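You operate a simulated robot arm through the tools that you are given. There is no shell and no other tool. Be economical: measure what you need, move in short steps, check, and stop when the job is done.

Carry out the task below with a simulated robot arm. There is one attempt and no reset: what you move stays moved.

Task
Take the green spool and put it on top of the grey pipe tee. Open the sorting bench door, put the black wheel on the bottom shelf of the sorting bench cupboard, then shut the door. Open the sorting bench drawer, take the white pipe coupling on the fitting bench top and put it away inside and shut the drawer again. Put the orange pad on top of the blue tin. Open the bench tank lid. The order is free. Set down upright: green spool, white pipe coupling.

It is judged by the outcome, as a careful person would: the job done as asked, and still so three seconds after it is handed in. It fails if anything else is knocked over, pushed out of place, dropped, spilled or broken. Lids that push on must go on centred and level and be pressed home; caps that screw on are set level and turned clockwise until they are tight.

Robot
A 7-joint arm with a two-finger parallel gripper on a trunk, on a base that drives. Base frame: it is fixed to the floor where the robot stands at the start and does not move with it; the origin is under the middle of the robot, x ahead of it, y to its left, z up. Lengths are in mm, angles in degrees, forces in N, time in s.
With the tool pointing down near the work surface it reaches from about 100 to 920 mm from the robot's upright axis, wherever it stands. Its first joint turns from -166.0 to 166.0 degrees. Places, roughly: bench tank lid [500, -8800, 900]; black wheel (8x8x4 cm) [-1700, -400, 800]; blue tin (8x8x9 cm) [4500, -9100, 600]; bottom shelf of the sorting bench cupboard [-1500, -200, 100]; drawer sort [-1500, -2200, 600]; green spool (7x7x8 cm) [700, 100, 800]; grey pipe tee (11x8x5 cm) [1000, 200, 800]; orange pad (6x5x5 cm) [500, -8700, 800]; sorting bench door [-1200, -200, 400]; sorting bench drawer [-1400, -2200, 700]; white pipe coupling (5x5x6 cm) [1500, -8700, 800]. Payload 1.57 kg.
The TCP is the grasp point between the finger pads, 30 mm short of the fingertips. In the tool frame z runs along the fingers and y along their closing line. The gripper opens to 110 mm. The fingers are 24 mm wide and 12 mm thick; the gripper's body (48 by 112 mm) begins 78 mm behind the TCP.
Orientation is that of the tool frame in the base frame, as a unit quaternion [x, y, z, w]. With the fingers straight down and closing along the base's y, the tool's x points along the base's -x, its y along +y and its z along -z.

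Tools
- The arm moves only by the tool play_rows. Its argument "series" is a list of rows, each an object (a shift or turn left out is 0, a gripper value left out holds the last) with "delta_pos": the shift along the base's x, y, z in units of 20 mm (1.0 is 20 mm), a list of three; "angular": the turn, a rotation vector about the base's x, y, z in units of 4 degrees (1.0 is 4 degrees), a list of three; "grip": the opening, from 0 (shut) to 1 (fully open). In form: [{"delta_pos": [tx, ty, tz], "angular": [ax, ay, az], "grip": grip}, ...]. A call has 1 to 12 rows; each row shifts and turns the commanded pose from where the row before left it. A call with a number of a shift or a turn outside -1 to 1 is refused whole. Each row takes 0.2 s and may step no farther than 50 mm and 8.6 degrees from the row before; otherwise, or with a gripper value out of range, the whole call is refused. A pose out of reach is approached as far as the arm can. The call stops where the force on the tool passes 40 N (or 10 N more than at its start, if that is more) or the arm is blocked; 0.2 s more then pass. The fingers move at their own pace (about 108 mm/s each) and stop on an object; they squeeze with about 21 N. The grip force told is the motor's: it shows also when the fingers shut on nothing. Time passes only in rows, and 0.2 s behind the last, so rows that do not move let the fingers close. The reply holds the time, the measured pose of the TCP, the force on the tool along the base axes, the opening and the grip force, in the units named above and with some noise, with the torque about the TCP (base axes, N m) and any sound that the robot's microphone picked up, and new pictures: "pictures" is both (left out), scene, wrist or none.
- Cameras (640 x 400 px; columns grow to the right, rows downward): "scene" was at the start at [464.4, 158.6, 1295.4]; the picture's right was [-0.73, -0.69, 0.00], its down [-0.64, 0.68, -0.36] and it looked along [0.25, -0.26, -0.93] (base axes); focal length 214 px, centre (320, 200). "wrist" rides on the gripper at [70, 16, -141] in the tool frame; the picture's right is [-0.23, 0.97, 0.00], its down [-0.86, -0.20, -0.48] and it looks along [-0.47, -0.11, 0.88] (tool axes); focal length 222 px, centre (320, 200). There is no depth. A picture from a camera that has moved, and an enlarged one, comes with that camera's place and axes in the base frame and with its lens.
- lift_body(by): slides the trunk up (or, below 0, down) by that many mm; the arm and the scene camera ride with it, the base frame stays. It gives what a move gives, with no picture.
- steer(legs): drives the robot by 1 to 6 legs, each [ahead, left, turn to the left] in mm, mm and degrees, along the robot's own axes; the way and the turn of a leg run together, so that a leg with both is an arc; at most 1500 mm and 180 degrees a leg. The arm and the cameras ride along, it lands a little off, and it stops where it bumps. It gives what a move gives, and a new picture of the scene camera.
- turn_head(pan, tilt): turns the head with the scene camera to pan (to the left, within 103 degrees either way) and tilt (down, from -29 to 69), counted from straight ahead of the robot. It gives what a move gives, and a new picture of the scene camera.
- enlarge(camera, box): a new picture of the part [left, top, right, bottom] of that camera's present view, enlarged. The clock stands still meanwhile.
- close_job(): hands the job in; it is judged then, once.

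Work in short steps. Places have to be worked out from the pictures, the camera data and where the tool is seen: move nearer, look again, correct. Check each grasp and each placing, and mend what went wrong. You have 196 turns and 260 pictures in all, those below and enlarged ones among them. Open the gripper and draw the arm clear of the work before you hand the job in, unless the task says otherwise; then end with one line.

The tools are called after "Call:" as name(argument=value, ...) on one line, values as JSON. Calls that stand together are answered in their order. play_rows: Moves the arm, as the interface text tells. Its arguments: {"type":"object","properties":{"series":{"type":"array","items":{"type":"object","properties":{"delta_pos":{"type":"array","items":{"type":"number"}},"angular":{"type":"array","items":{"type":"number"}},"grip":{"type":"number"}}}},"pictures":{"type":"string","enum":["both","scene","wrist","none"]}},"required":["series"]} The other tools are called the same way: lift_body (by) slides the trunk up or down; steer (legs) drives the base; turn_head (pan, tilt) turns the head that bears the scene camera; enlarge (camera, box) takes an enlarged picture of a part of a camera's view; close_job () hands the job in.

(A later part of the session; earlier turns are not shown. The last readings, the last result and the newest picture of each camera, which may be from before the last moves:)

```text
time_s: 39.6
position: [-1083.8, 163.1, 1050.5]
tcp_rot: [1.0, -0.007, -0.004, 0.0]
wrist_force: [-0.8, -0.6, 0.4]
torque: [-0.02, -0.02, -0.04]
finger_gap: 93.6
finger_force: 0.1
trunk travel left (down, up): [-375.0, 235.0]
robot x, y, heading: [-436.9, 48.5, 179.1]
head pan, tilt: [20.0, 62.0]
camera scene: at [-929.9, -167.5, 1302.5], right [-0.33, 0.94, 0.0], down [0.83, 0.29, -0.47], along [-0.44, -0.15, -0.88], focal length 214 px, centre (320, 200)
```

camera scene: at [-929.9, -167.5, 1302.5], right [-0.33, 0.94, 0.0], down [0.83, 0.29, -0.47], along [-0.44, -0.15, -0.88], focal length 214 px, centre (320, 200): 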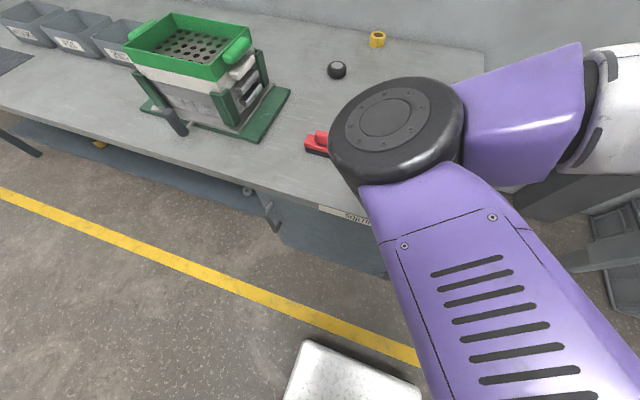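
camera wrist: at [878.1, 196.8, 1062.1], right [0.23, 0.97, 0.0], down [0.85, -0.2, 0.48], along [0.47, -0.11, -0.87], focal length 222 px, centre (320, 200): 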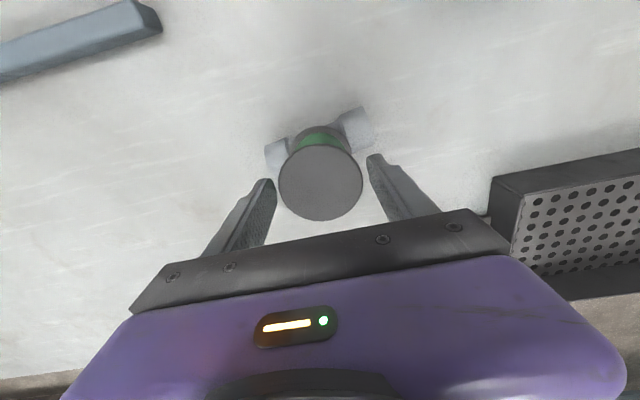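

The door's vertical bar handle is at the bench's left side of the cupboard. Back up and shift left for a clear view.

Call:
steer(legs=[[-250, 450, 0]])

Call:
turn_head(pan=-15, tilt=40)

```text
time_s: 42.6
position: [-840.2, -298.6, 1052.3]
tcp_rot: [1.0, -0.005, -0.004, 0.001]
wrist_force: [-0.4, 0.2, -0.3]
torque: [0.0, -0.03, -0.01]
finger_gap: 93.3
finger_force: 0.0
trunk travel left (down, up): [-375.0, 235.0]
robot x, y, heading: [-192.0, -409.9, 179.4]
head pan, tilt: [20.0, 62.0]
camera scene: at [-684.1, -628.5, 1302.5], right [-0.33, 0.94, 0.0], down [0.83, 0.29, -0.47], along [-0.44, -0.16, -0.88], focal length 214 px, centre (320, 200)
```

scene: 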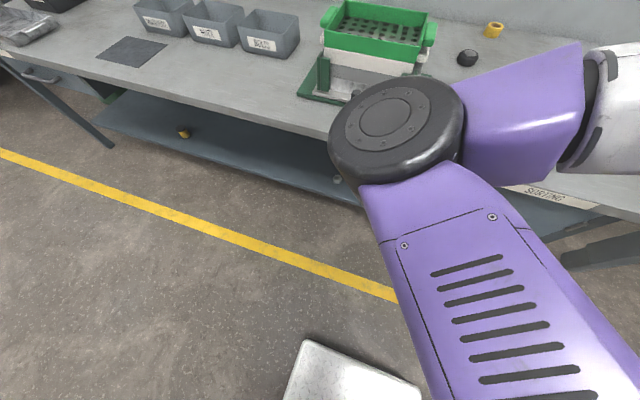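

```text
time_s: 43.6
position: [-840.1, -298.4, 1049.9]
tcp_rot: [1.0, -0.004, -0.004, -0.001]
wrist_force: [-0.8, -0.4, -0.8]
torque: [-0.01, -0.01, 0.0]
finger_gap: 93.6
finger_force: 0.1
trunk travel left (down, up): [-375.0, 235.0]
robot x, y, heading: [-190.5, -405.9, 179.4]
head pan, tilt: [-15.0, 40.0]
camera scene: at [-705.3, -584.4, 1331.4], right [0.27, 0.96, 0.0], down [0.62, -0.17, -0.77], along [-0.74, 0.21, -0.64], focal length 214 px, centre (320, 200)
```

scene: 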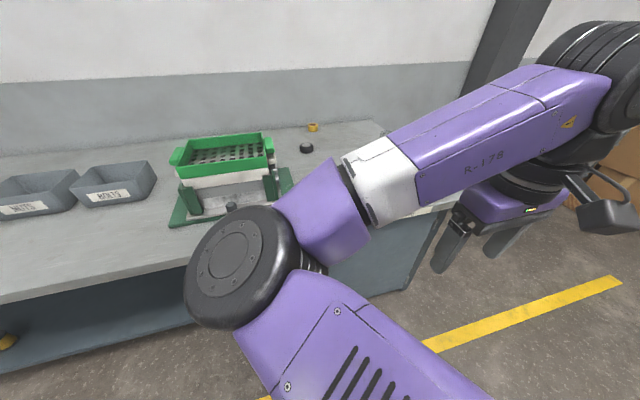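

The arm blocks the view; I'll rotate the tool to horizontal (pointing at the cupboard) and lower it.

Call:
play_rows(series=[{"angular": [0, 1, 0]}, {"angular": [0, 1, 0]}, {"angular": [0, 1, 0]}, {"angular": [0, 1, 0]}, {"angular": [0, 1, 0]}, {"angular": [0, 1, 0]}, {"angular": [0, 1, 0]}, {"angular": [0, 1, 0]}, {"angular": [0, 1, 0]}, {"angular": [0, 1, 0]}, {"angular": [0, 1, 0]}, {"angular": [0, 0.5, 0]}], pictures="none")

Call:
play_rows(series=[{"angular": [0, 1, 0], "delta_pos": [0, 0, -1]}, {"angular": [0, 1, 0], "delta_pos": [0, 0, -1]}, {"angular": [0, 1, 0], "delta_pos": [0, 0, -1]}, {"angular": [0, 1, 0], "delta_pos": [0, 0, -1]}, {"angular": [0, 1, 0], "delta_pos": [0, 0, -1]}, {"angular": [0, 1, 0], "delta_pos": [0, 0, -1]}, {"angular": [0, 1, 0], "delta_pos": [0, 0, -1]}, {"angular": [0, 1, 0], "delta_pos": [0, 0, -1]}, {"angular": [0, 1, 0], "delta_pos": [0, 0, -1]}, {"angular": [0, 1, 0], "delta_pos": [0, 0, -1]}, {"angular": [0, 1, 0], "delta_pos": [0, 0, -1]}], pictures="both")

```text
time_s: 46.2
position: [-914.9, -258.4, 1070.9]
tcp_rot: [0.919, -0.004, -0.394, 0.002]
wrist_force: [0.4, 0.2, -0.4]
torque: [-0.05, 0.01, -0.01]
finger_gap: 93.5
finger_force: 0.1
out of reach, approached as far as the arm can: row 6, 7, 8, 9, 10, 11, 12
trunk travel left (down, up): [-375.0, 235.0]
robot x, y, heading: [-196.5, -413.2, 179.3]
head pan, tilt: [-15.0, 40.0]
```

```text
time_s: 48.6
position: [-932.6, -245.6, 848.8]
tcp_rot: [-0.704, 0.002, 0.71, -0.004]
wrist_force: [-0.4, 0.0, 0.5]
torque: [-0.02, -0.03, -0.02]
finger_gap: 93.3
finger_force: 0.1
out of reach, approached as far as the arm can: row 1, 2, 3
trunk travel left (down, up): [-375.0, 235.0]
robot x, y, heading: [-190.0, -412.4, 179.3]
head pan, tilt: [-15.0, 40.0]
camera scene: at [-705.3, -584.3, 1331.5], right [0.27, 0.96, 0.0], down [0.62, -0.17, -0.77], along [-0.74, 0.21, -0.64], focal length 214 px, centre (320, 200)
camera wrist: at [-792.1, -264.4, 779.0], right [0.0, -0.97, 0.24], down [0.49, 0.21, 0.85], along [-0.87, 0.11, 0.47], focal length 222 px, centre (320, 200)
```

scene: 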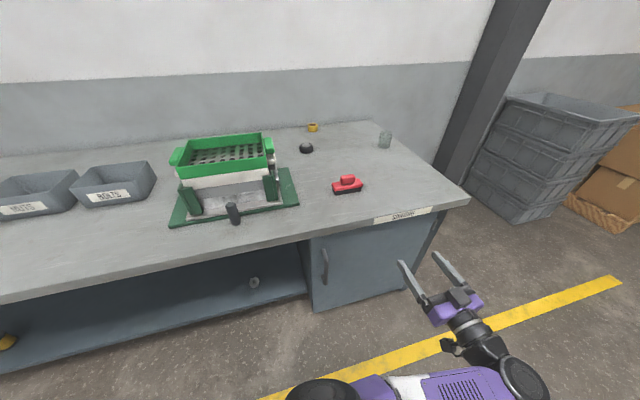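
wrist: 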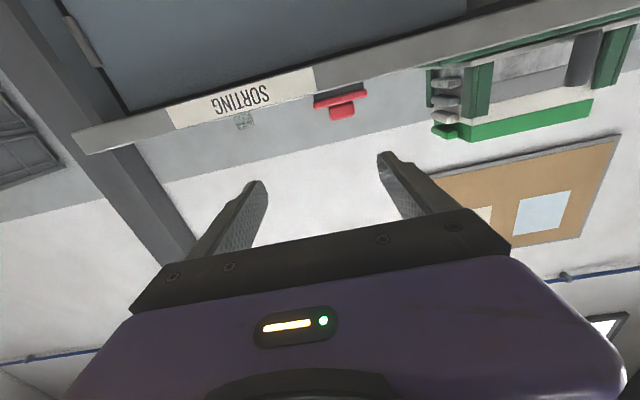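

Clear view now: door with a vertical bar handle at left, hinge at right. Enlarge the handle.

Call:
enlarge(camera="scene", box=[290, 200, 450, 320])

```text
3.33 times, centred on (370, 260) of scene
camera zoom: at [-705.3, -584.3, 1331.5], right [0.27, 0.96, 0.0], down [0.62, -0.17, -0.77], along [-0.74, 0.21, -0.64], focal length 715 px, centre (153, 0)
```

zoom: 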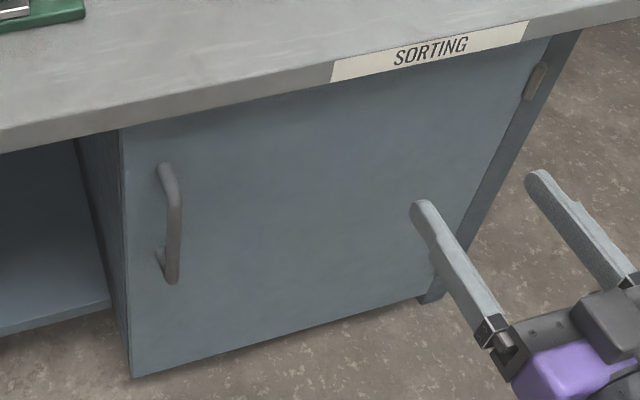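

Handle bar ≈ (−1190, −415, 535), hinge at y≈0. I'll retract the hand a bit and lower it, then drive so that the robot stands left of the door's swing.

Call:
play_rows(series=[{"delta_pos": [1, 0, -1]}, {"delta_pos": [1, 0, -1]}, {"delta_pos": [1, 0, -1]}, {"delta_pos": [1, 0, -1]}, {"delta_pos": [1, 0, -1]}, {"delta_pos": [1, 0, -1]}, {"delta_pos": [1, 0, -1]}, {"delta_pos": [1, 0, -1]}, {"delta_pos": [1, 0, -1]}, {"delta_pos": [1, 0, -1]}, {"delta_pos": [1, 0, -1]}, {"delta_pos": [1, 0, -1]}], pictures="none")

Call:
steer(legs=[[330, 390, 0]])

```text
time_s: 51.2
position: [-726.0, -192.6, 617.8]
tcp_rot: [-0.704, 0.003, 0.71, -0.004]
wrist_force: [0.4, -0.5, 0.7]
torque: [0.0, -0.01, 0.03]
finger_gap: 93.5
finger_force: 0.1
out of reach, approached as far as the arm can: row 4, 5, 6, 7, 8, 9, 10
trunk travel left (down, up): [-375.0, 235.0]
robot x, y, heading: [-193.4, -412.1, 179.3]
head pan, tilt: [-15.0, 40.0]
```

```text
time_s: 54.2
position: [-1066.2, -585.5, 618.1]
tcp_rot: [-0.705, 0.002, 0.71, -0.004]
wrist_force: [0.0, -0.5, -0.6]
torque: [-0.01, 0.01, -0.01]
finger_gap: 93.7
finger_force: 0.0
trunk travel left (down, up): [-375.0, 235.0]
robot x, y, heading: [-528.6, -802.1, 179.7]
head pan, tilt: [-15.0, 40.0]
camera scene: at [-1042.9, -976.9, 1331.5], right [0.26, 0.96, 0.0], down [0.62, -0.17, -0.77], along [-0.74, 0.2, -0.64], focal length 214 px, centre (320, 200)
```

scene: 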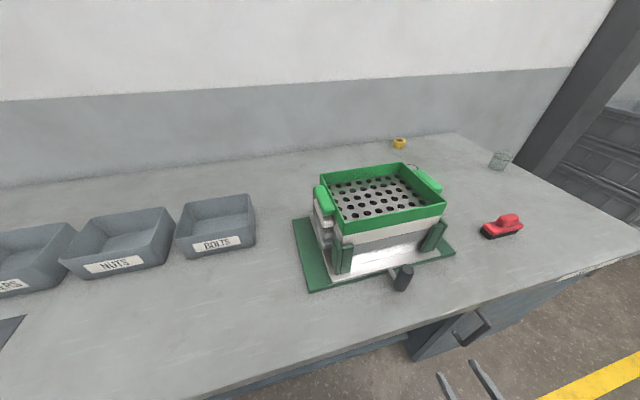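

Look toward the handle.

Call:
turn_head(pan=-45, tilt=52)

Call:
enlarge(camera="wrist", box=[0, 0, 640, 400])

```text
time_s: 55.2
position: [-1066.9, -586.6, 618.1]
tcp_rot: [-0.704, 0.002, 0.71, -0.005]
wrist_force: [-0.2, 0.4, 1.1]
torque: [0.0, -0.04, 0.01]
finger_gap: 93.5
finger_force: 0.0
trunk travel left (down, up): [-375.0, 235.0]
robot x, y, heading: [-534.8, -802.9, 179.9]
head pan, tilt: [-45.0, 52.0]
camera scene: at [-1013.8, -946.0, 1314.7], right [0.71, 0.7, 0.0], down [0.55, -0.56, -0.62], along [-0.43, 0.44, -0.79], focal length 214 px, centre (320, 200)
```

scene: 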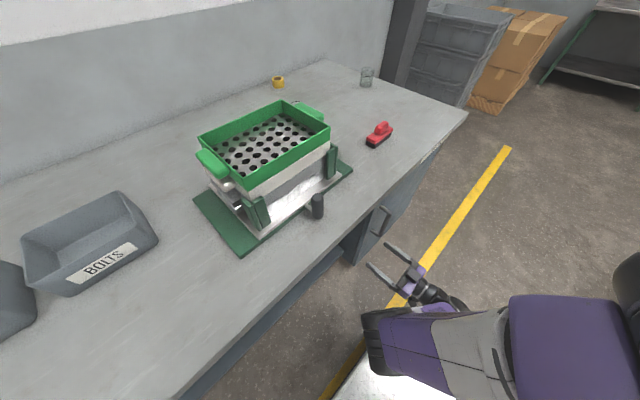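

```text
1.00 times, centred on (320, 200) of wrist (not enlarged: the box is as wide or as high as the picture)
camera zoom: at [-926.0, -604.2, 548.3], right [0.01, -0.97, 0.24], down [0.48, 0.21, 0.85], along [-0.88, 0.11, 0.47], focal length 222 px, centre (320, 200)
```

zoom: 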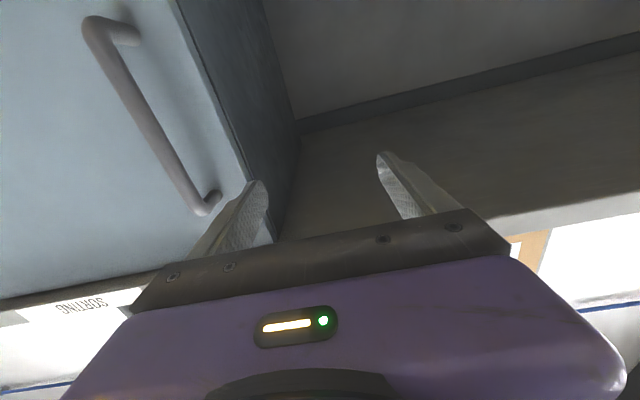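

Wrist view locates the bar at ≈ (−1193, −415, z 460–660). Move sideways to line up with it.

Call:
play_rows(series=[{"delta_pos": [0, 0.95, -0.32]}, {"delta_pos": [0, 0.95, -0.32]}, {"delta_pos": [0, 0.95, -0.32]}, {"delta_pos": [0, 0.95, -0.32]}, {"delta_pos": [0, 0.95, -0.32]}, {"delta_pos": [0, 0.95, -0.32]}, {"delta_pos": [0, 0.95, -0.32]}, {"delta_pos": [0, 0.95, -0.32]}, {"delta_pos": [0, 0.95, -0.32]}], pictures="both")

```text
time_s: 57.0
position: [-1101.7, -484.3, 570.1]
tcp_rot: [-0.701, -0.042, 0.709, -0.058]
wrist_force: [2.8, -25.4, 9.2]
torque: [0.66, 0.3, 0.57]
finger_gap: 70.0
finger_force: 0.1
out of reach, approached as far as the arm can: row 8, 9
trunk travel left (down, up): [-375.0, 235.0]
robot x, y, heading: [-529.0, -800.3, 180.0]
head pan, tilt: [-45.0, 52.0]
stopped in row 9: the force on the tool passed its limit at 54 N (the readings are from after the stop); the commanded pose is now the measured one
camera scene: at [-1013.6, -947.4, 1314.8], right [0.71, 0.7, 0.0], down [0.55, -0.56, -0.62], along [-0.43, 0.44, -0.79], focal length 214 px, centre (320, 200)
camera wrist: at [-960.7, -484.2, 499.6], right [0.14, -0.96, 0.25], down [0.45, 0.28, 0.84], along [-0.88, 0.0, 0.48], focal length 222 px, centre (320, 200)
```

scene: 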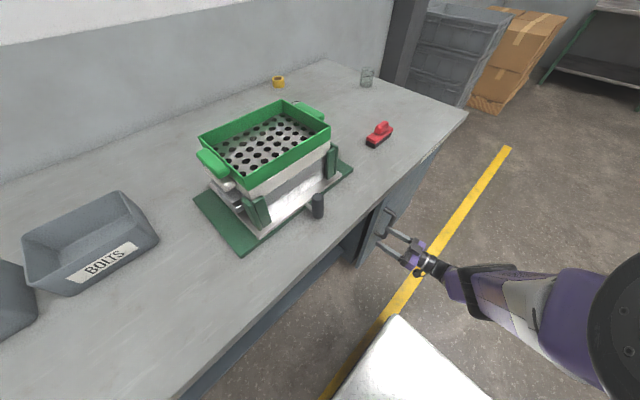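
wrist: 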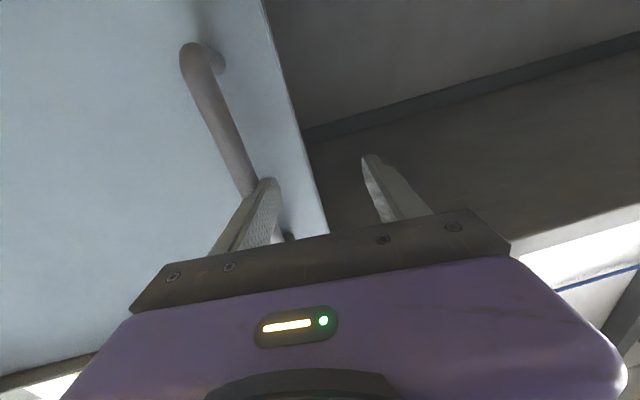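

A finger touched the bar from its left side since the arm is folded too tight. Move off it sideways, then drive back to give room.

Call:
play_rows(series=[{"delta_pos": [0, -1, 0]}, {"delta_pos": [0, -0.5, 0]}], pictures="none")

Call:
steer(legs=[[-180, 0, 0]])

```text
time_s: 57.6
position: [-1100.4, -507.2, 569.2]
tcp_rot: [-0.703, -0.038, 0.708, -0.05]
wrist_force: [0.5, 0.5, -0.6]
torque: [0.02, -0.02, 0.0]
finger_gap: 93.4
finger_force: 0.0
trunk travel left (down, up): [-375.0, 235.0]
robot x, y, heading: [-530.1, -802.1, 179.6]
head pan, tilt: [-45.0, 52.0]
```

```text
time_s: 59.1
position: [-918.8, -509.5, 569.5]
tcp_rot: [-0.703, -0.038, 0.709, -0.05]
wrist_force: [0.5, 0.5, -0.7]
torque: [-0.01, -0.02, 0.02]
finger_gap: 93.6
finger_force: 0.1
trunk travel left (down, up): [-375.0, 235.0]
robot x, y, heading: [-349.1, -804.5, 179.8]
head pan, tilt: [-45.0, 52.0]
camera scene: at [-831.2, -947.4, 1314.7], right [0.71, 0.7, 0.0], down [0.55, -0.56, -0.62], along [-0.43, 0.44, -0.79], focal length 214 px, centre (320, 200)
```

scene: 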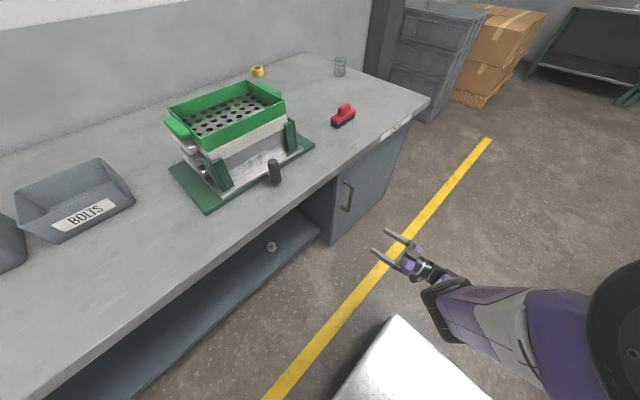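

Straighten yaw and approach in front of the bar (y≈−430).

Call:
play_rows(series=[{"delta_pos": [-0.9, 0.45, 0], "angular": [0, 0, -0.2]}, {"delta_pos": [-0.9, 0.45, 0], "angular": [0, 0, -0.2]}, {"delta_pos": [-0.9, 0.45, 0], "angular": [0, 0, -0.2]}, {"delta_pos": [-0.9, 0.45, 0], "angular": [0, 0, -0.2]}, {"delta_pos": [-0.9, 0.45, 0], "angular": [0, 0, -0.2]}, {"delta_pos": [-0.9, 0.45, 0], "angular": [0, 0, -0.2]}, {"delta_pos": [-0.9, 0.45, 0], "angular": [0, 0, -0.2]}, {"delta_pos": [0, 0.45, 0], "angular": [0, 0, -0.2]}, {"delta_pos": [0, 0.45, 0], "angular": [0, 0, -0.2]}], pictures="both")

```text
time_s: 61.1
position: [-1029.6, -437.4, 589.5]
tcp_rot: [-0.703, 0.006, 0.711, -0.007]
wrist_force: [-0.7, 1.5, -0.4]
torque: [0.0, -0.01, 0.02]
finger_gap: 93.5
finger_force: 0.0
out of reach, approached as far as the arm can: row 4, 6, 7, 9
trunk travel left (down, up): [-375.0, 235.0]
robot x, y, heading: [-351.7, -802.6, 179.6]
head pan, tilt: [-45.0, 52.0]
camera scene: at [-831.3, -947.4, 1314.7], right [0.71, 0.7, 0.0], down [0.55, -0.56, -0.62], along [-0.43, 0.44, -0.79], focal length 214 px, centre (320, 200)
camera wrist: at [-889.3, -456.5, 520.4], right [0.0, -0.97, 0.24], down [0.49, 0.22, 0.85], along [-0.87, 0.12, 0.47], focal length 222 px, centre (320, 200)
```

scene: 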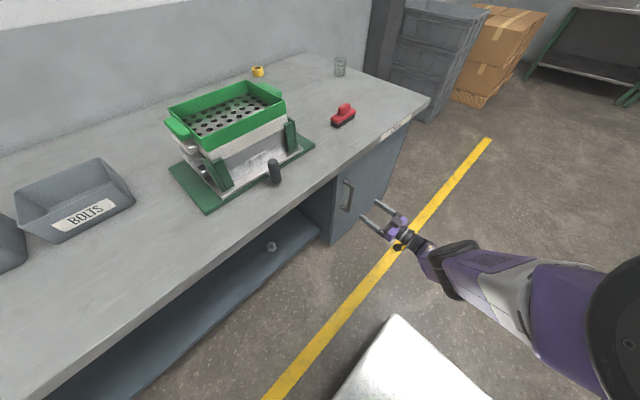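
wrist: 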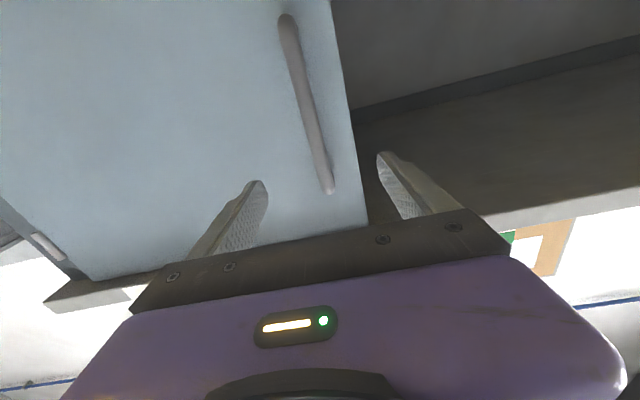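

Triangulated bar at (−1160, −438), z 466–648. Lower the trunk for better reach and then approach.

Call:
lift_body(by=-200)

Call:
play_rows(series=[{"delta_pos": [0, 0, 1]}, {"delta_pos": [0, 0, 1]}, {"delta_pos": [0, 0, 1]}, {"delta_pos": [0, 0, 1]}, {"delta_pos": [0, 0, 1]}, {"delta_pos": [0, 0, 1]}, {"delta_pos": [0, 0, 1]}, {"delta_pos": [0, 0, 1]}], pictures="both")

```text
time_s: 63.3
position: [-1029.4, -437.3, 389.2]
tcp_rot: [-0.704, 0.005, 0.71, -0.007]
wrist_force: [0.6, 0.3, 0.2]
torque: [0.0, 0.01, 0.01]
finger_gap: 93.3
finger_force: 0.1
trunk travel left (down, up): [-175.0, 435.0]
robot x, y, heading: [-350.8, -801.0, 179.9]
head pan, tilt: [-45.0, 52.0]
```

```text
time_s: 65.1
position: [-1028.3, -438.3, 549.9]
tcp_rot: [-0.704, 0.005, 0.71, -0.008]
wrist_force: [-0.1, 0.0, -0.1]
torque: [0.03, -0.04, 0.02]
finger_gap: 93.5
finger_force: 0.1
trunk travel left (down, up): [-175.0, 435.0]
robot x, y, heading: [-351.8, -800.8, 179.6]
head pan, tilt: [-45.0, 52.0]
camera scene: at [-831.3, -947.4, 1114.6], right [0.71, 0.7, 0.0], down [0.55, -0.56, -0.62], along [-0.43, 0.44, -0.79], focal length 214 px, centre (320, 200)
camera wrist: at [-888.3, -458.2, 481.4], right [0.0, -0.97, 0.25], down [0.49, 0.22, 0.85], along [-0.87, 0.12, 0.47], focal length 222 px, centre (320, 200)
```

scene: 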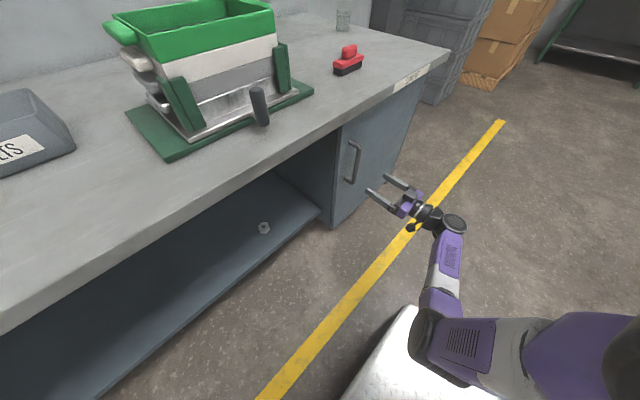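
wrist: 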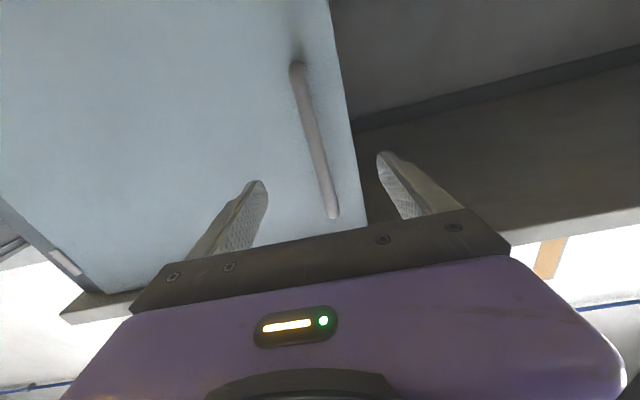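

Advance to the bar and close on it.

Call:
play_rows(series=[{"delta_pos": [-1, 0, 0]}, {"delta_pos": [-1, 0, 0]}, {"delta_pos": [-1, 0, 0]}, {"delta_pos": [-1, 0, 0]}, {"delta_pos": [-1, 0, 0]}, {"delta_pos": [-1, 0, 0]}], pictures="wrist")

```text
time_s: 66.5
position: [-1151.3, -438.3, 550.0]
tcp_rot: [-0.704, 0.005, 0.71, -0.007]
wrist_force: [-0.6, -0.3, -0.7]
torque: [-0.01, 0.0, 0.01]
finger_gap: 93.9
finger_force: 0.1
trunk travel left (down, up): [-175.0, 435.0]
robot x, y, heading: [-351.9, -801.0, 179.7]
head pan, tilt: [-45.0, 52.0]
camera wrist: at [-1010.1, -456.5, 479.6], right [0.0, -0.97, 0.24], down [0.49, 0.22, 0.85], along [-0.87, 0.12, 0.47], focal length 222 px, centre (320, 200)
```

wrist: 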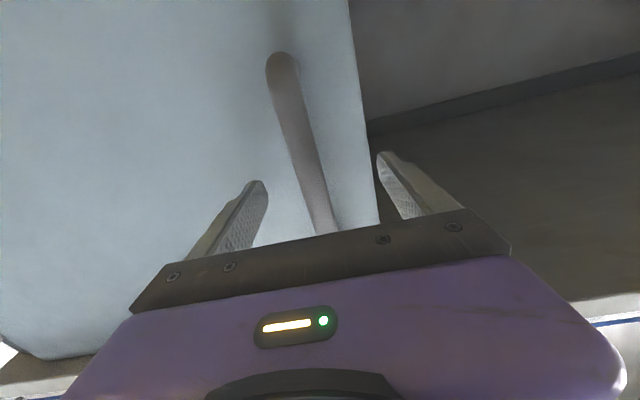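

Bar is between the fingers. Close.

Call:
play_rows(series=[{"delta_pos": [-0.3, 0, 0], "grip": 0.5}, {"grip": 0.2}, {"grip": 0}, {}, {}], pictures="wrist")

```text
time_s: 67.7
position: [-1156.0, -434.4, 550.3]
tcp_rot: [-0.704, 0.008, 0.71, -0.004]
wrist_force: [-1.8, 25.8, -5.9]
torque: [0.87, -0.2, 0.19]
finger_gap: 18.0
finger_force: 32.7
trunk travel left (down, up): [-175.0, 435.0]
robot x, y, heading: [-349.2, -798.9, 179.6]
head pan, tilt: [-45.0, 52.0]
camera wrist: at [-1015.3, -454.6, 480.4], right [0.0, -0.97, 0.24], down [0.49, 0.21, 0.85], along [-0.87, 0.12, 0.47], focal length 222 px, centre (320, 200)
```

wrist: 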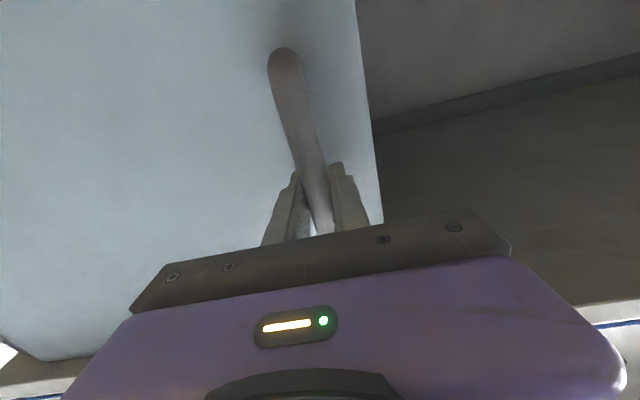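

Gripping the bar (18 mm). Pull gently along the arc and see whether the door comes.

Call:
play_rows(series=[{"delta_pos": [0.5, 0.15, 0]}, {"delta_pos": [0.98, 0.12, 0]}, {"delta_pos": [0.97, 0.16, 0], "angular": [0, 0, 0.25]}, {"delta_pos": [0.97, 0.19, 0], "angular": [0, 0, 0.25]}, {"delta_pos": [0.96, 0.22, 0], "angular": [0, 0, 0.25]}], pictures="scene")

```text
time_s: 68.9
position: [-1067.9, -418.0, 550.0]
tcp_rot: [-0.704, -0.011, 0.71, -0.023]
wrist_force: [-9.3, 34.8, -8.8]
torque: [0.8, -0.15, 0.36]
finger_gap: 17.9
finger_force: 33.2
trunk travel left (down, up): [-175.0, 435.0]
robot x, y, heading: [-348.0, -802.1, 179.6]
head pan, tilt: [-45.0, 52.0]
camera scene: at [-831.7, -946.9, 1114.6], right [0.71, 0.7, 0.0], down [0.55, -0.56, -0.62], along [-0.43, 0.44, -0.79], focal length 214 px, centre (320, 200)
```

scene: 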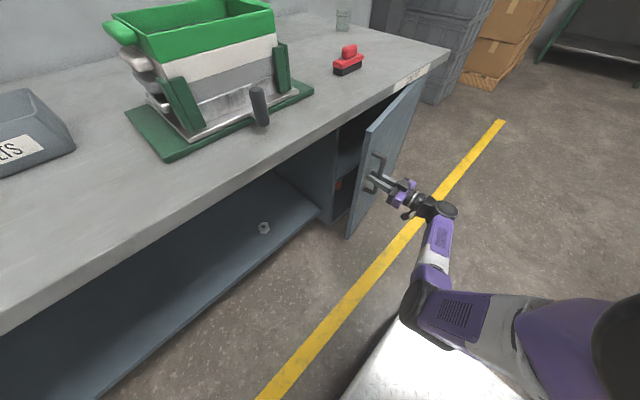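

Door is opening; sideways force says the arc is tighter. Continue with more +y.

Call:
play_rows(series=[{"delta_pos": [0, 0.4, 0]}, {"delta_pos": [0.94, 0.36, 0], "angular": [0, 0, 0.3]}, {"delta_pos": [0.93, 0.4, 0], "angular": [0, 0, 0.3]}, {"delta_pos": [0.92, 0.44, 0], "angular": [0, 0, 0.3]}, {"delta_pos": [0.9, 0.48, 0], "angular": [0, 0, 0.3]}], pictures="none")

```text
time_s: 69.6
position: [-1042.9, -411.7, 550.9]
tcp_rot: [-0.703, -0.032, 0.709, -0.045]
wrist_force: [1.7, -5.7, 3.6]
torque: [0.98, -0.26, -0.1]
finger_gap: 18.0
finger_force: 33.0
trunk travel left (down, up): [-175.0, 435.0]
robot x, y, heading: [-352.0, -805.3, 179.8]
head pan, tilt: [-45.0, 52.0]
stopped in row 3: the force on the tool passed its limit at 55 N (the readings are from after the stop); the commanded pose is now the measured one
```

Forces reset at the stop. Continue in smaller portions following the tangent.

Call:
play_rows(series=[{"delta_pos": [0.6, 0.19, 0]}, {"delta_pos": [0.6, 0.2, 0]}, {"delta_pos": [0.59, 0.21, 0]}, {"delta_pos": [0.58, 0.22, 0]}], pictures="none")

```text
time_s: 70.6
position: [-994.9, -393.5, 551.0]
tcp_rot: [-0.703, -0.029, 0.709, -0.043]
wrist_force: [-4.4, 8.8, 4.8]
torque: [0.8, 0.5, 0.08]
finger_gap: 18.1
finger_force: 32.4
trunk travel left (down, up): [-175.0, 435.0]
robot x, y, heading: [-345.8, -802.2, 179.8]
head pan, tilt: [-45.0, 52.0]
```

Good, low forces. Keep going.

Call:
play_rows(series=[{"delta_pos": [0.58, 0.26, 0]}, {"delta_pos": [0.57, 0.28, 0], "angular": [0, 0, 0.2]}, {"delta_pos": [0.57, 0.29, 0], "angular": [0, 0, 0.2]}, {"delta_pos": [0.56, 0.3, 0], "angular": [0, 0, 0.2]}, {"delta_pos": [0.55, 0.32, 0], "angular": [0, 0, 0.2]}, {"delta_pos": [0.54, 0.33, 0], "angular": [0, 0, 0.2]}], pictures="none")

```text
time_s: 72.0
position: [-928.4, -355.3, 550.3]
tcp_rot: [-0.702, -0.053, 0.707, -0.068]
wrist_force: [-22.5, 33.0, 7.1]
torque: [0.78, 0.34, 0.3]
finger_gap: 18.1
finger_force: 32.5
trunk travel left (down, up): [-175.0, 435.0]
robot x, y, heading: [-352.3, -803.1, 179.8]
head pan, tilt: [-45.0, 52.0]
```

Force points toward the hinge: correct inward, then continue on a tighter arc.

Call:
play_rows(series=[{"delta_pos": [-0.15, 0.3, 0]}, {"delta_pos": [0.5, 0.36, 0], "angular": [0, 0, 0.2]}, {"delta_pos": [0.49, 0.38, 0], "angular": [0, 0, 0.2]}, {"delta_pos": [0.47, 0.4, 0], "angular": [0, 0, 0.2]}, {"delta_pos": [0.46, 0.42, 0], "angular": [0, 0, 0.2]}, {"delta_pos": [0.44, 0.44, 0], "angular": [0, 0, 0.2]}], pictures="scene")

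```text
time_s: 72.9
position: [-907.2, -341.0, 547.0]
tcp_rot: [-0.7, -0.069, 0.706, -0.088]
wrist_force: [5.8, -8.5, 7.5]
torque: [0.98, -0.02, -0.1]
finger_gap: 18.2
finger_force: 32.4
trunk travel left (down, up): [-175.0, 435.0]
robot x, y, heading: [-351.7, -799.7, 179.9]
head pan, tilt: [-45.0, 52.0]
stopped in row 4: the force on the tool passed its limit at 54 N (the readings are from after the stop); the commanded pose is now the measured one
camera scene: at [-830.2, -949.8, 1114.5], right [0.71, 0.7, 0.0], down [0.56, -0.56, -0.62], along [-0.43, 0.44, -0.79], focal length 214 px, centre (320, 200)
```

scene: 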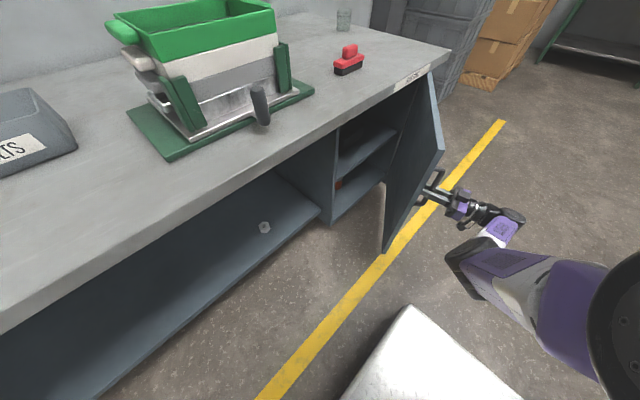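

The door is ~35° open. Release the handle and withdraw along the tool axis, then I'll push the door from the inside.

Call:
play_rows(series=[{"grip": 0.35}, {"grip": 0.5}, {"grip": 0.5}, {"delta_pos": [0.95, 0.24, 0]}, {"delta_pos": [0.95, 0.24, 0]}, {"delta_pos": [0.95, 0.24, 0]}, {"delta_pos": [0.95, 0.24, 0]}, {"delta_pos": [0.95, 0.1, 0]}, {"delta_pos": [0.95, 0, 0]}], pictures="both")

```text
time_s: 74.9
position: [-793.1, -321.9, 546.3]
tcp_rot: [-0.701, -0.067, 0.705, -0.087]
wrist_force: [-0.8, -0.6, -0.7]
torque: [-0.03, 0.02, -0.02]
finger_gap: 54.9
finger_force: 0.0
trunk travel left (down, up): [-175.0, 435.0]
robot x, y, heading: [-349.5, -803.1, 179.6]
head pan, tilt: [-45.0, 52.0]
camera scene: at [-830.5, -949.5, 1114.6], right [0.71, 0.71, 0.0], down [0.56, -0.56, -0.62], along [-0.43, 0.44, -0.79], focal length 214 px, centre (320, 200)
camera wrist: at [-652.7, -310.6, 476.6], right [0.21, -0.94, 0.25], down [0.43, 0.32, 0.85], along [-0.88, -0.07, 0.47], focal length 222 px, centre (320, 200)
```

scene: 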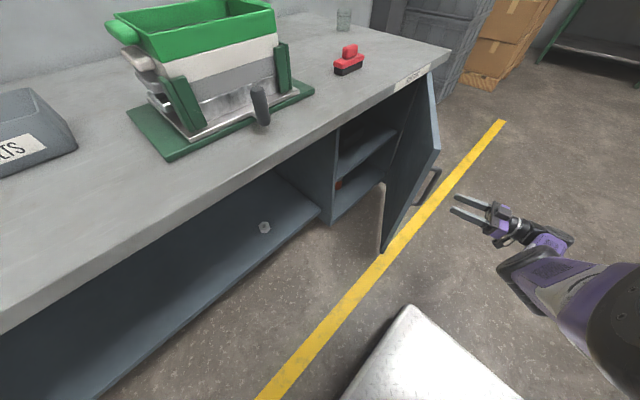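
wrist: 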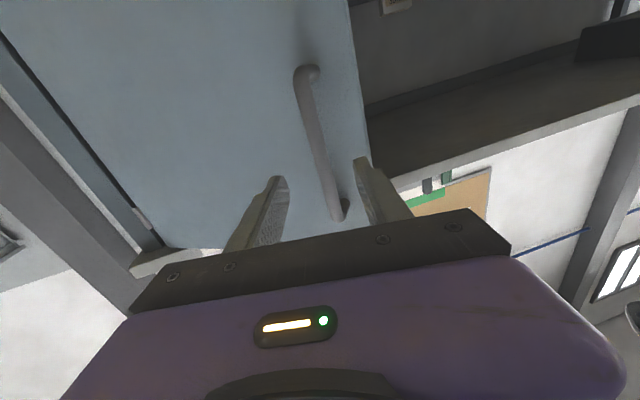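

Swing the hand around the door's free end to its inner side, yawing the tool to point toward the door.

Call:
play_rows(series=[{"delta_pos": [0.3, -1, 0], "angular": [0, 0, -0.9]}, {"delta_pos": [0.3, -1, 0], "angular": [0, 0, -0.9]}, {"delta_pos": [0, -1, 0], "angular": [0, 0, -0.9]}, {"delta_pos": [0, -1, 0], "angular": [0, 0, -0.9]}, {"delta_pos": [0, -1, 0], "angular": [0, 0, -0.9]}, {"delta_pos": [0, -1, 0], "angular": [0, 0, -0.9]}, {"delta_pos": [0, -1, 0], "angular": [0, 0, -0.9]}, {"delta_pos": [0, -1, 0], "angular": [0, 0, -0.9]}, {"delta_pos": [0, -1, 0], "angular": [0, 0, -0.9]}, {"delta_pos": [0, -1, 0], "angular": [0, 0, -0.9], "grip": 0}, {"delta_pos": [0, -1, 0], "angular": [0, 0, -0.9]}], pictures="scene")

```text
time_s: 77.3
position: [-781.5, -540.1, 546.1]
tcp_rot: [-0.682, 0.175, 0.693, 0.158]
wrist_force: [0.0, 0.3, 0.4]
torque: [-0.02, 0.0, -0.01]
finger_gap: 0.1
finger_force: 21.4
trunk travel left (down, up): [-175.0, 435.0]
robot x, y, heading: [-349.3, -802.9, 179.8]
head pan, tilt: [-45.0, 52.0]
camera scene: at [-830.4, -949.3, 1114.7], right [0.71, 0.7, 0.0], down [0.56, -0.56, -0.62], along [-0.43, 0.44, -0.79], focal length 214 px, centre (320, 200)
```

scene: 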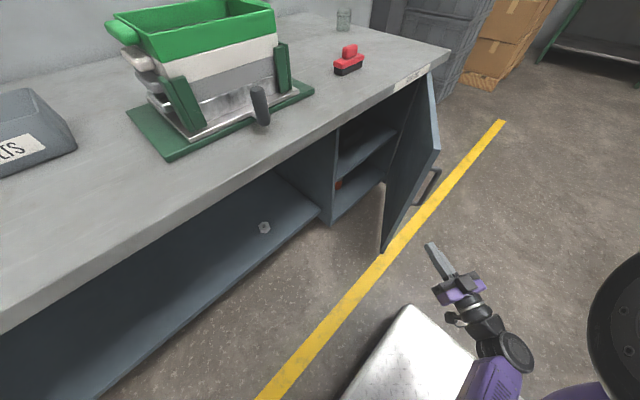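

Move the closed fingers in behind the door, then push outward.

Call:
play_rows(series=[{"delta_pos": [-1, 0, 0]}, {"delta_pos": [-1, 0, 0]}, {"delta_pos": [-1, 0, 0]}, {"delta_pos": [-1, 0, 0]}, {"delta_pos": [-1, 0, 0]}, {"delta_pos": [-1, 0, 0]}, {"delta_pos": [-1, 0, 0]}, {"delta_pos": [-1, 0, 0]}, {"delta_pos": [-1, 0, 0]}, {"delta_pos": [0, 1, 0]}, {"delta_pos": [0, 1, 0]}, {"delta_pos": [0, 1, 0]}], pictures="none")

Call:
play_rows(series=[{"delta_pos": [0, 1, 0]}, {"delta_pos": [0, 1, 0]}, {"delta_pos": [0, 1, 0]}, {"delta_pos": [0, 1, 0]}, {"delta_pos": [0, 1, 0]}, {"delta_pos": [0, 1, 0]}, {"delta_pos": [0, 1, 0]}, {"delta_pos": [0, 1, 0]}], pictures="scene")

```text
time_s: 79.9
position: [-962.6, -479.0, 544.0]
tcp_rot: [-0.682, 0.175, 0.692, 0.158]
wrist_force: [0.1, -0.3, -0.8]
torque: [0.04, 0.01, -0.01]
finger_gap: 0.0
finger_force: 20.7
trunk travel left (down, up): [-175.0, 435.0]
robot x, y, heading: [-348.2, -802.8, 179.9]
head pan, tilt: [-45.0, 52.0]
```

```text
time_s: 81.2
position: [-959.4, -373.7, 545.2]
tcp_rot: [-0.682, 0.175, 0.693, 0.156]
wrist_force: [4.2, -5.1, 2.0]
torque: [-0.09, -0.29, -0.42]
finger_gap: 0.2
finger_force: 20.8
trunk travel left (down, up): [-175.0, 435.0]
robot x, y, heading: [-350.5, -806.1, 179.6]
head pan, tilt: [-45.0, 52.0]
stopped in row 6: the force on the tool passed its limit at 66 N (the readings are from after the stop); the commanded pose is now the measured one
camera scene: at [-830.2, -949.8, 1114.7], right [0.71, 0.71, 0.0], down [0.56, -0.56, -0.62], along [-0.43, 0.44, -0.79], focal length 214 px, centre (320, 200)
```

scene: 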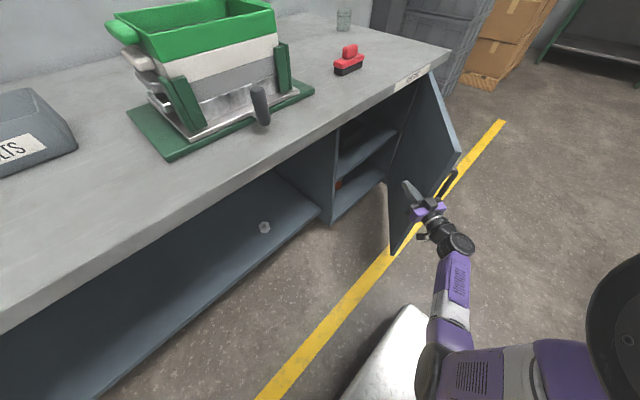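

Contact; push slowly outward perpendicular to the door.

Call:
play_rows(series=[{"delta_pos": [0.2, 0.3, 0]}, {"delta_pos": [0.3, 0.4, 0]}, {"delta_pos": [0.3, 0.5, 0]}, {"delta_pos": [0.3, 0.5, 0]}, {"delta_pos": [0.3, 0.5, 0]}, {"delta_pos": [0.3, 0.5, 0]}, {"delta_pos": [0.25, 0.5, 0]}, {"delta_pos": [0.25, 0.5, 0]}, {"delta_pos": [0.2, 0.5, 0]}, {"delta_pos": [0.2, 0.5, 0]}, {"delta_pos": [0.2, 0.5, 0]}, {"delta_pos": [0.2, 0.5, 0]}], pictures="scene")

```text
time_s: 81.7
position: [-953.5, -369.7, 544.7]
tcp_rot: [-0.682, 0.176, 0.693, 0.156]
wrist_force: [6.5, -10.0, 8.5]
torque: [-0.14, -0.96, -0.72]
finger_gap: 0.3
finger_force: 21.1
trunk travel left (down, up): [-175.0, 435.0]
robot x, y, heading: [-349.5, -802.9, 179.8]
head pan, tilt: [-45.0, 52.0]
stopped in row 2: the force on the tool passed its limit at 50 N (the readings are from after the stop); the commanded pose is now the measured one
camera scene: at [-829.9, -950.3, 1114.8], right [0.71, 0.71, 0.0], down [0.56, -0.56, -0.62], along [-0.43, 0.44, -0.79], focal length 214 px, centre (320, 200)
```

scene: 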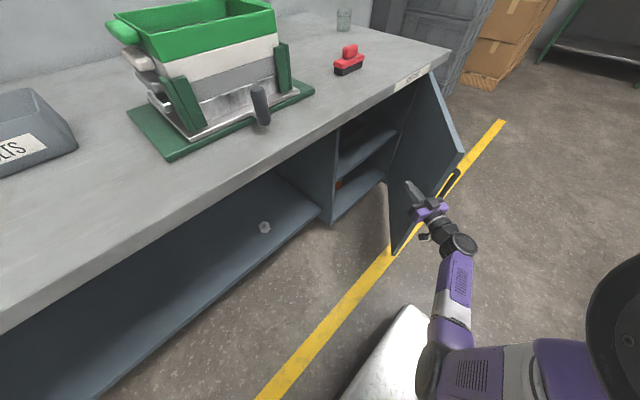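

Push more slowly.

Call:
play_rows(series=[{"delta_pos": [0.15, 0.15, 0]}, {"delta_pos": [0.15, 0.15, 0]}, {"delta_pos": [0.15, 0.15, 0]}, {"delta_pos": [0.15, 0.15, 0]}, {"delta_pos": [0.15, 0.15, 0]}, {"delta_pos": [0.15, 0.15, 0]}], pictures="none")

Call:
enlarge(camera="scene", box=[350, 130, 510, 270])

```text
time_s: 82.4
position: [-946.0, -364.9, 544.0]
tcp_rot: [-0.682, 0.174, 0.693, 0.156]
wrist_force: [7.1, -9.8, 9.3]
torque: [-0.04, -1.1, -0.76]
finger_gap: 0.0
finger_force: 20.9
trunk travel left (down, up): [-175.0, 435.0]
robot x, y, heading: [-345.7, -801.1, 180.0]
head pan, tilt: [-45.0, 52.0]
stopped in row 3: the force on the tool passed its limit at 42 N (the readings are from after the stop); the commanded pose is now the measured one
```

```text
2.86 times, centred on (430, 200) of scene
camera zoom: at [-829.7, -950.6, 1114.6], right [0.71, 0.71, 0.0], down [0.56, -0.56, -0.62], along [-0.43, 0.44, -0.79], focal length 613 px, centre (6, 200)
```

zoom: 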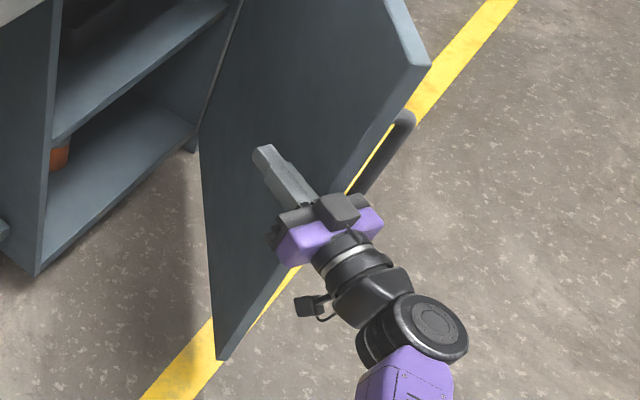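

The palm may be rubbing on the door edge. Back off, yaw the tool more so only the fingertips push the face.

Call:
play_rows(series=[{"delta_pos": [-0.5, -1, 0]}, {"delta_pos": [-0.5, -1, 0], "angular": [0, 0, -1]}, {"angular": [0, 0, -1]}, {"angular": [0, 0, -1]}, {"angular": [0, 0, -1]}, {"angular": [0, 0, -1]}, {"angular": [0, 0, -1]}, {"angular": [0, 0, -1]}, {"angular": [0, 0, -1]}], pictures="none")

Call:
play_rows(series=[{"delta_pos": [0.1, 0.3, 0]}, {"delta_pos": [0.1, 0.3, 0]}, {"delta_pos": [0.1, 0.3, 0]}, {"delta_pos": [0.1, 0.3, 0]}, {"delta_pos": [0.1, 0.3, 0]}, {"delta_pos": [0.1, 0.3, 0]}, {"delta_pos": [0.1, 0.3, 0]}, {"delta_pos": [0.1, 0.3, 0]}, {"delta_pos": [0.1, 0.3, 0]}, {"delta_pos": [0.1, 0.3, 0]}, {"delta_pos": [0.1, 0.3, 0]}, {"delta_pos": [0.1, 0.3, 0]}], pictures="scene")

```text
time_s: 84.4
position: [-966.2, -404.6, 544.5]
tcp_rot: [-0.608, 0.356, 0.623, 0.339]
wrist_force: [-0.2, -0.8, 0.8]
torque: [0.03, 0.0, -0.01]
finger_gap: 0.0
finger_force: 20.3
trunk travel left (down, up): [-175.0, 435.0]
robot x, y, heading: [-350.0, -802.4, 179.9]
head pan, tilt: [-45.0, 52.0]
```

```text
time_s: 87.0
position: [-942.0, -332.2, 543.8]
tcp_rot: [-0.607, 0.357, 0.624, 0.339]
wrist_force: [1.0, -0.2, 0.4]
torque: [-0.03, -0.01, -0.01]
finger_gap: 0.0
finger_force: 20.9
trunk travel left (down, up): [-175.0, 435.0]
robot x, y, heading: [-344.5, -802.9, 180.0]
head pan, tilt: [-45.0, 52.0]
camera scene: at [-829.9, -950.3, 1114.7], right [0.71, 0.71, 0.0], down [0.56, -0.56, -0.62], along [-0.43, 0.44, -0.79], focal length 214 px, centre (320, 200)
```

scene: 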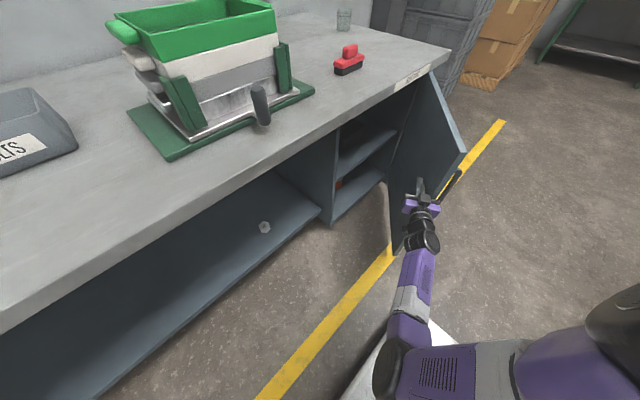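

Near the face now; continue pushing outward.

Call:
play_rows(series=[{"delta_pos": [0.25, 0.35, 0]}, {"delta_pos": [0.25, 0.35, 0]}, {"delta_pos": [0.25, 0.35, 0]}, {"delta_pos": [0.25, 0.35, 0]}, {"delta_pos": [0.25, 0.35, 0]}, {"delta_pos": [0.25, 0.35, 0]}, {"delta_pos": [0.25, 0.35, 0]}, {"delta_pos": [0.25, 0.35, 0]}, {"delta_pos": [0.25, 0.35, 0]}, {"delta_pos": [0.25, 0.35, 0]}, {"delta_pos": [0.25, 0.35, 0]}, {"delta_pos": [0.25, 0.35, 0]}], pictures="scene")

```text
time_s: 87.4
position: [-938.9, -328.6, 543.3]
tcp_rot: [-0.608, 0.356, 0.623, 0.34]
wrist_force: [7.4, -10.2, 7.1]
torque: [-0.45, -0.54, -0.09]
finger_gap: 0.1
finger_force: 21.3
trunk travel left (down, up): [-175.0, 435.0]
robot x, y, heading: [-347.1, -804.6, 179.7]
head pan, tilt: [-45.0, 52.0]
stopped in row 2: the force on the tool passed its limit at 52 N (the readings are from after the stop); the commanded pose is now the measured one
camera scene: at [-829.4, -951.1, 1114.8], right [0.71, 0.71, 0.0], down [0.56, -0.56, -0.62], along [-0.43, 0.44, -0.79], focal length 214 px, centre (320, 200)
```

scene: 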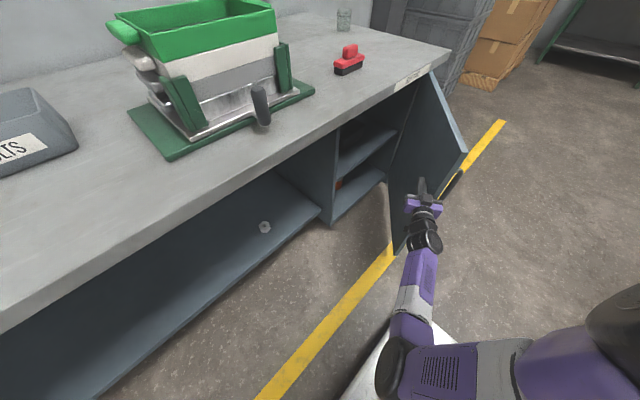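

These are likely impact spikes. Ramp up very gently from contact.

Call:
play_rows(series=[{"delta_pos": [0.03, 0.04, 0]}, {"delta_pos": [0.03, 0.04, 0]}, {"delta_pos": [0.04, 0.05, 0]}, {"delta_pos": [0.05, 0.06, 0]}, {"delta_pos": [0.06, 0.08, 0]}, {"delta_pos": [0.08, 0.1, 0]}, {"delta_pos": [0.1, 0.13, 0]}, {"delta_pos": [0.12, 0.16, 0]}, {"delta_pos": [0.15, 0.2, 0]}, {"delta_pos": [0.18, 0.24, 0]}, {"delta_pos": [0.2, 0.28, 0]}, {"delta_pos": [0.2, 0.3, 0]}], pictures="none")

```text
time_s: 88.1
position: [-936.7, -327.0, 543.6]
tcp_rot: [-0.608, 0.355, 0.623, 0.341]
wrist_force: [8.5, -12.9, 7.4]
torque: [-0.46, -0.75, 0.14]
finger_gap: 0.0
finger_force: 20.6
trunk travel left (down, up): [-175.0, 435.0]
robot x, y, heading: [-348.5, -807.7, 179.8]
head pan, tilt: [-45.0, 52.0]
stopped in row 3: the force on the tool passed its limit at 42 N (the readings are from after the stop); the commanded pose is now the measured one
```

Something stiff resists. Look closely at the contact.

Call:
enlarge(camera="scene", box=[370, 130, 490, 260])

Call:
enlarge(camera="wrist", box=[0, 0, 640, 400])

```text
3.08 times, centred on (430, 195) of scene
camera zoom: at [-829.2, -951.5, 1114.7], right [0.71, 0.71, 0.0], down [0.56, -0.56, -0.62], along [-0.43, 0.44, -0.79], focal length 660 px, centre (-18, 215)
```

zoom: 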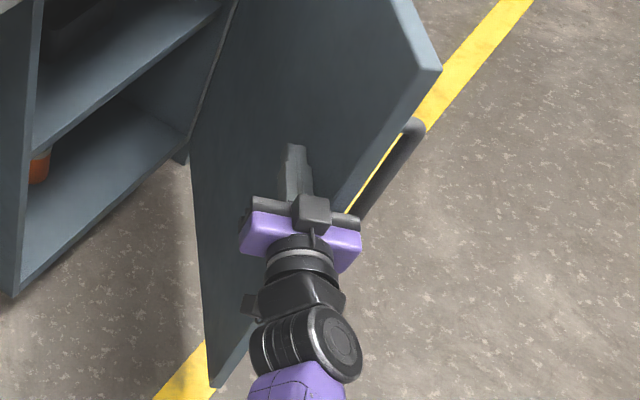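

```text
1.00 times, centred on (320, 200) of wrist (not enlarged: the box is as wide or as high as the picture)
camera zoom: at [-879.3, -458.5, 474.3], right [-0.83, -0.5, 0.25], down [0.44, -0.3, 0.85], along [-0.35, 0.81, 0.47], focal length 222 px, centre (320, 200)
```

zoom: 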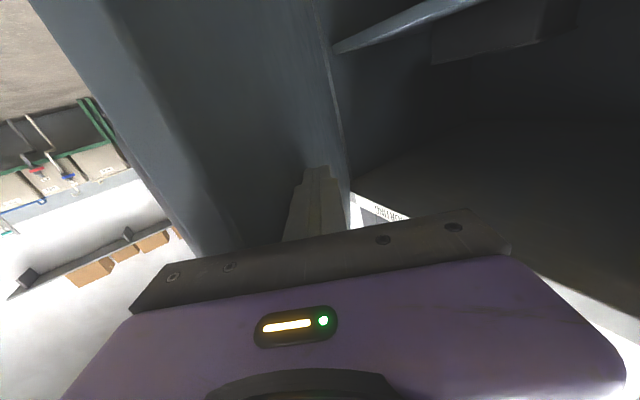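

The door's free edge is likely wedged against the palm front. Back off, go deeper toward the hinge with the tool nearly parallel to the door, and then push with the palm's side.

Call:
play_rows(series=[{"delta_pos": [-0.8, -0.6, 0]}, {"delta_pos": [-0.8, -0.6, 0]}, {"delta_pos": [-0.8, -0.6, 0], "angular": [0, 0, 0.9]}, {"delta_pos": [-0.5, -0.2, 0], "angular": [0, 0, 0.9]}, {"delta_pos": [-0.5, 0, 0], "angular": [0, 0, 0.9]}, {"delta_pos": [-0.5, 0.3, 0], "angular": [0, 0, 0.9]}, {"delta_pos": [-0.3, 0.6, 0], "angular": [0, 0, 0.9]}, {"delta_pos": [-0.3, 0.6, 0]}, {"delta_pos": [-0.3, 0.6, 0]}, {"delta_pos": [-0.3, 0.6, 0]}], pictures="none")

Call:
enlarge(camera="scene", box=[370, 130, 490, 260])

```text
time_s: 89.0
position: [-987.8, -364.8, 542.2]
tcp_rot: [-0.625, 0.327, 0.637, 0.311]
wrist_force: [7.7, -12.2, 7.6]
torque: [-0.54, -0.85, -0.86]
finger_gap: 0.0
finger_force: 20.8
trunk travel left (down, up): [-175.0, 435.0]
robot x, y, heading: [-345.7, -805.4, 180.0]
head pan, tilt: [-45.0, 52.0]
stopped in row 4: the force on the tool passed its limit at 59 N (the readings are from after the stop); the commanded pose is now the measured one
```

```text
3.08 times, centred on (430, 195) of scene
camera zoom: at [-829.0, -951.7, 1114.9], right [0.71, 0.71, 0.0], down [0.56, -0.56, -0.62], along [-0.43, 0.44, -0.79], focal length 660 px, centre (-18, 215)
```

zoom: 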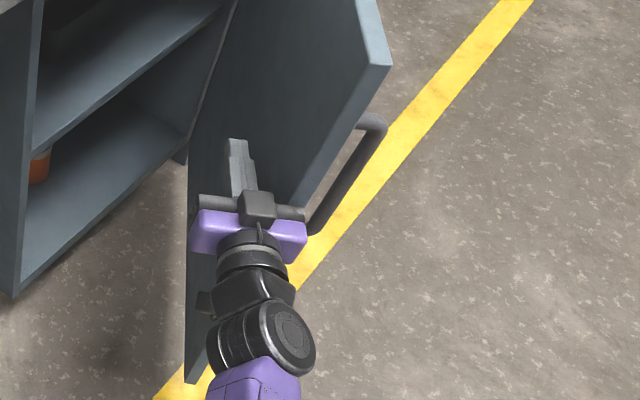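

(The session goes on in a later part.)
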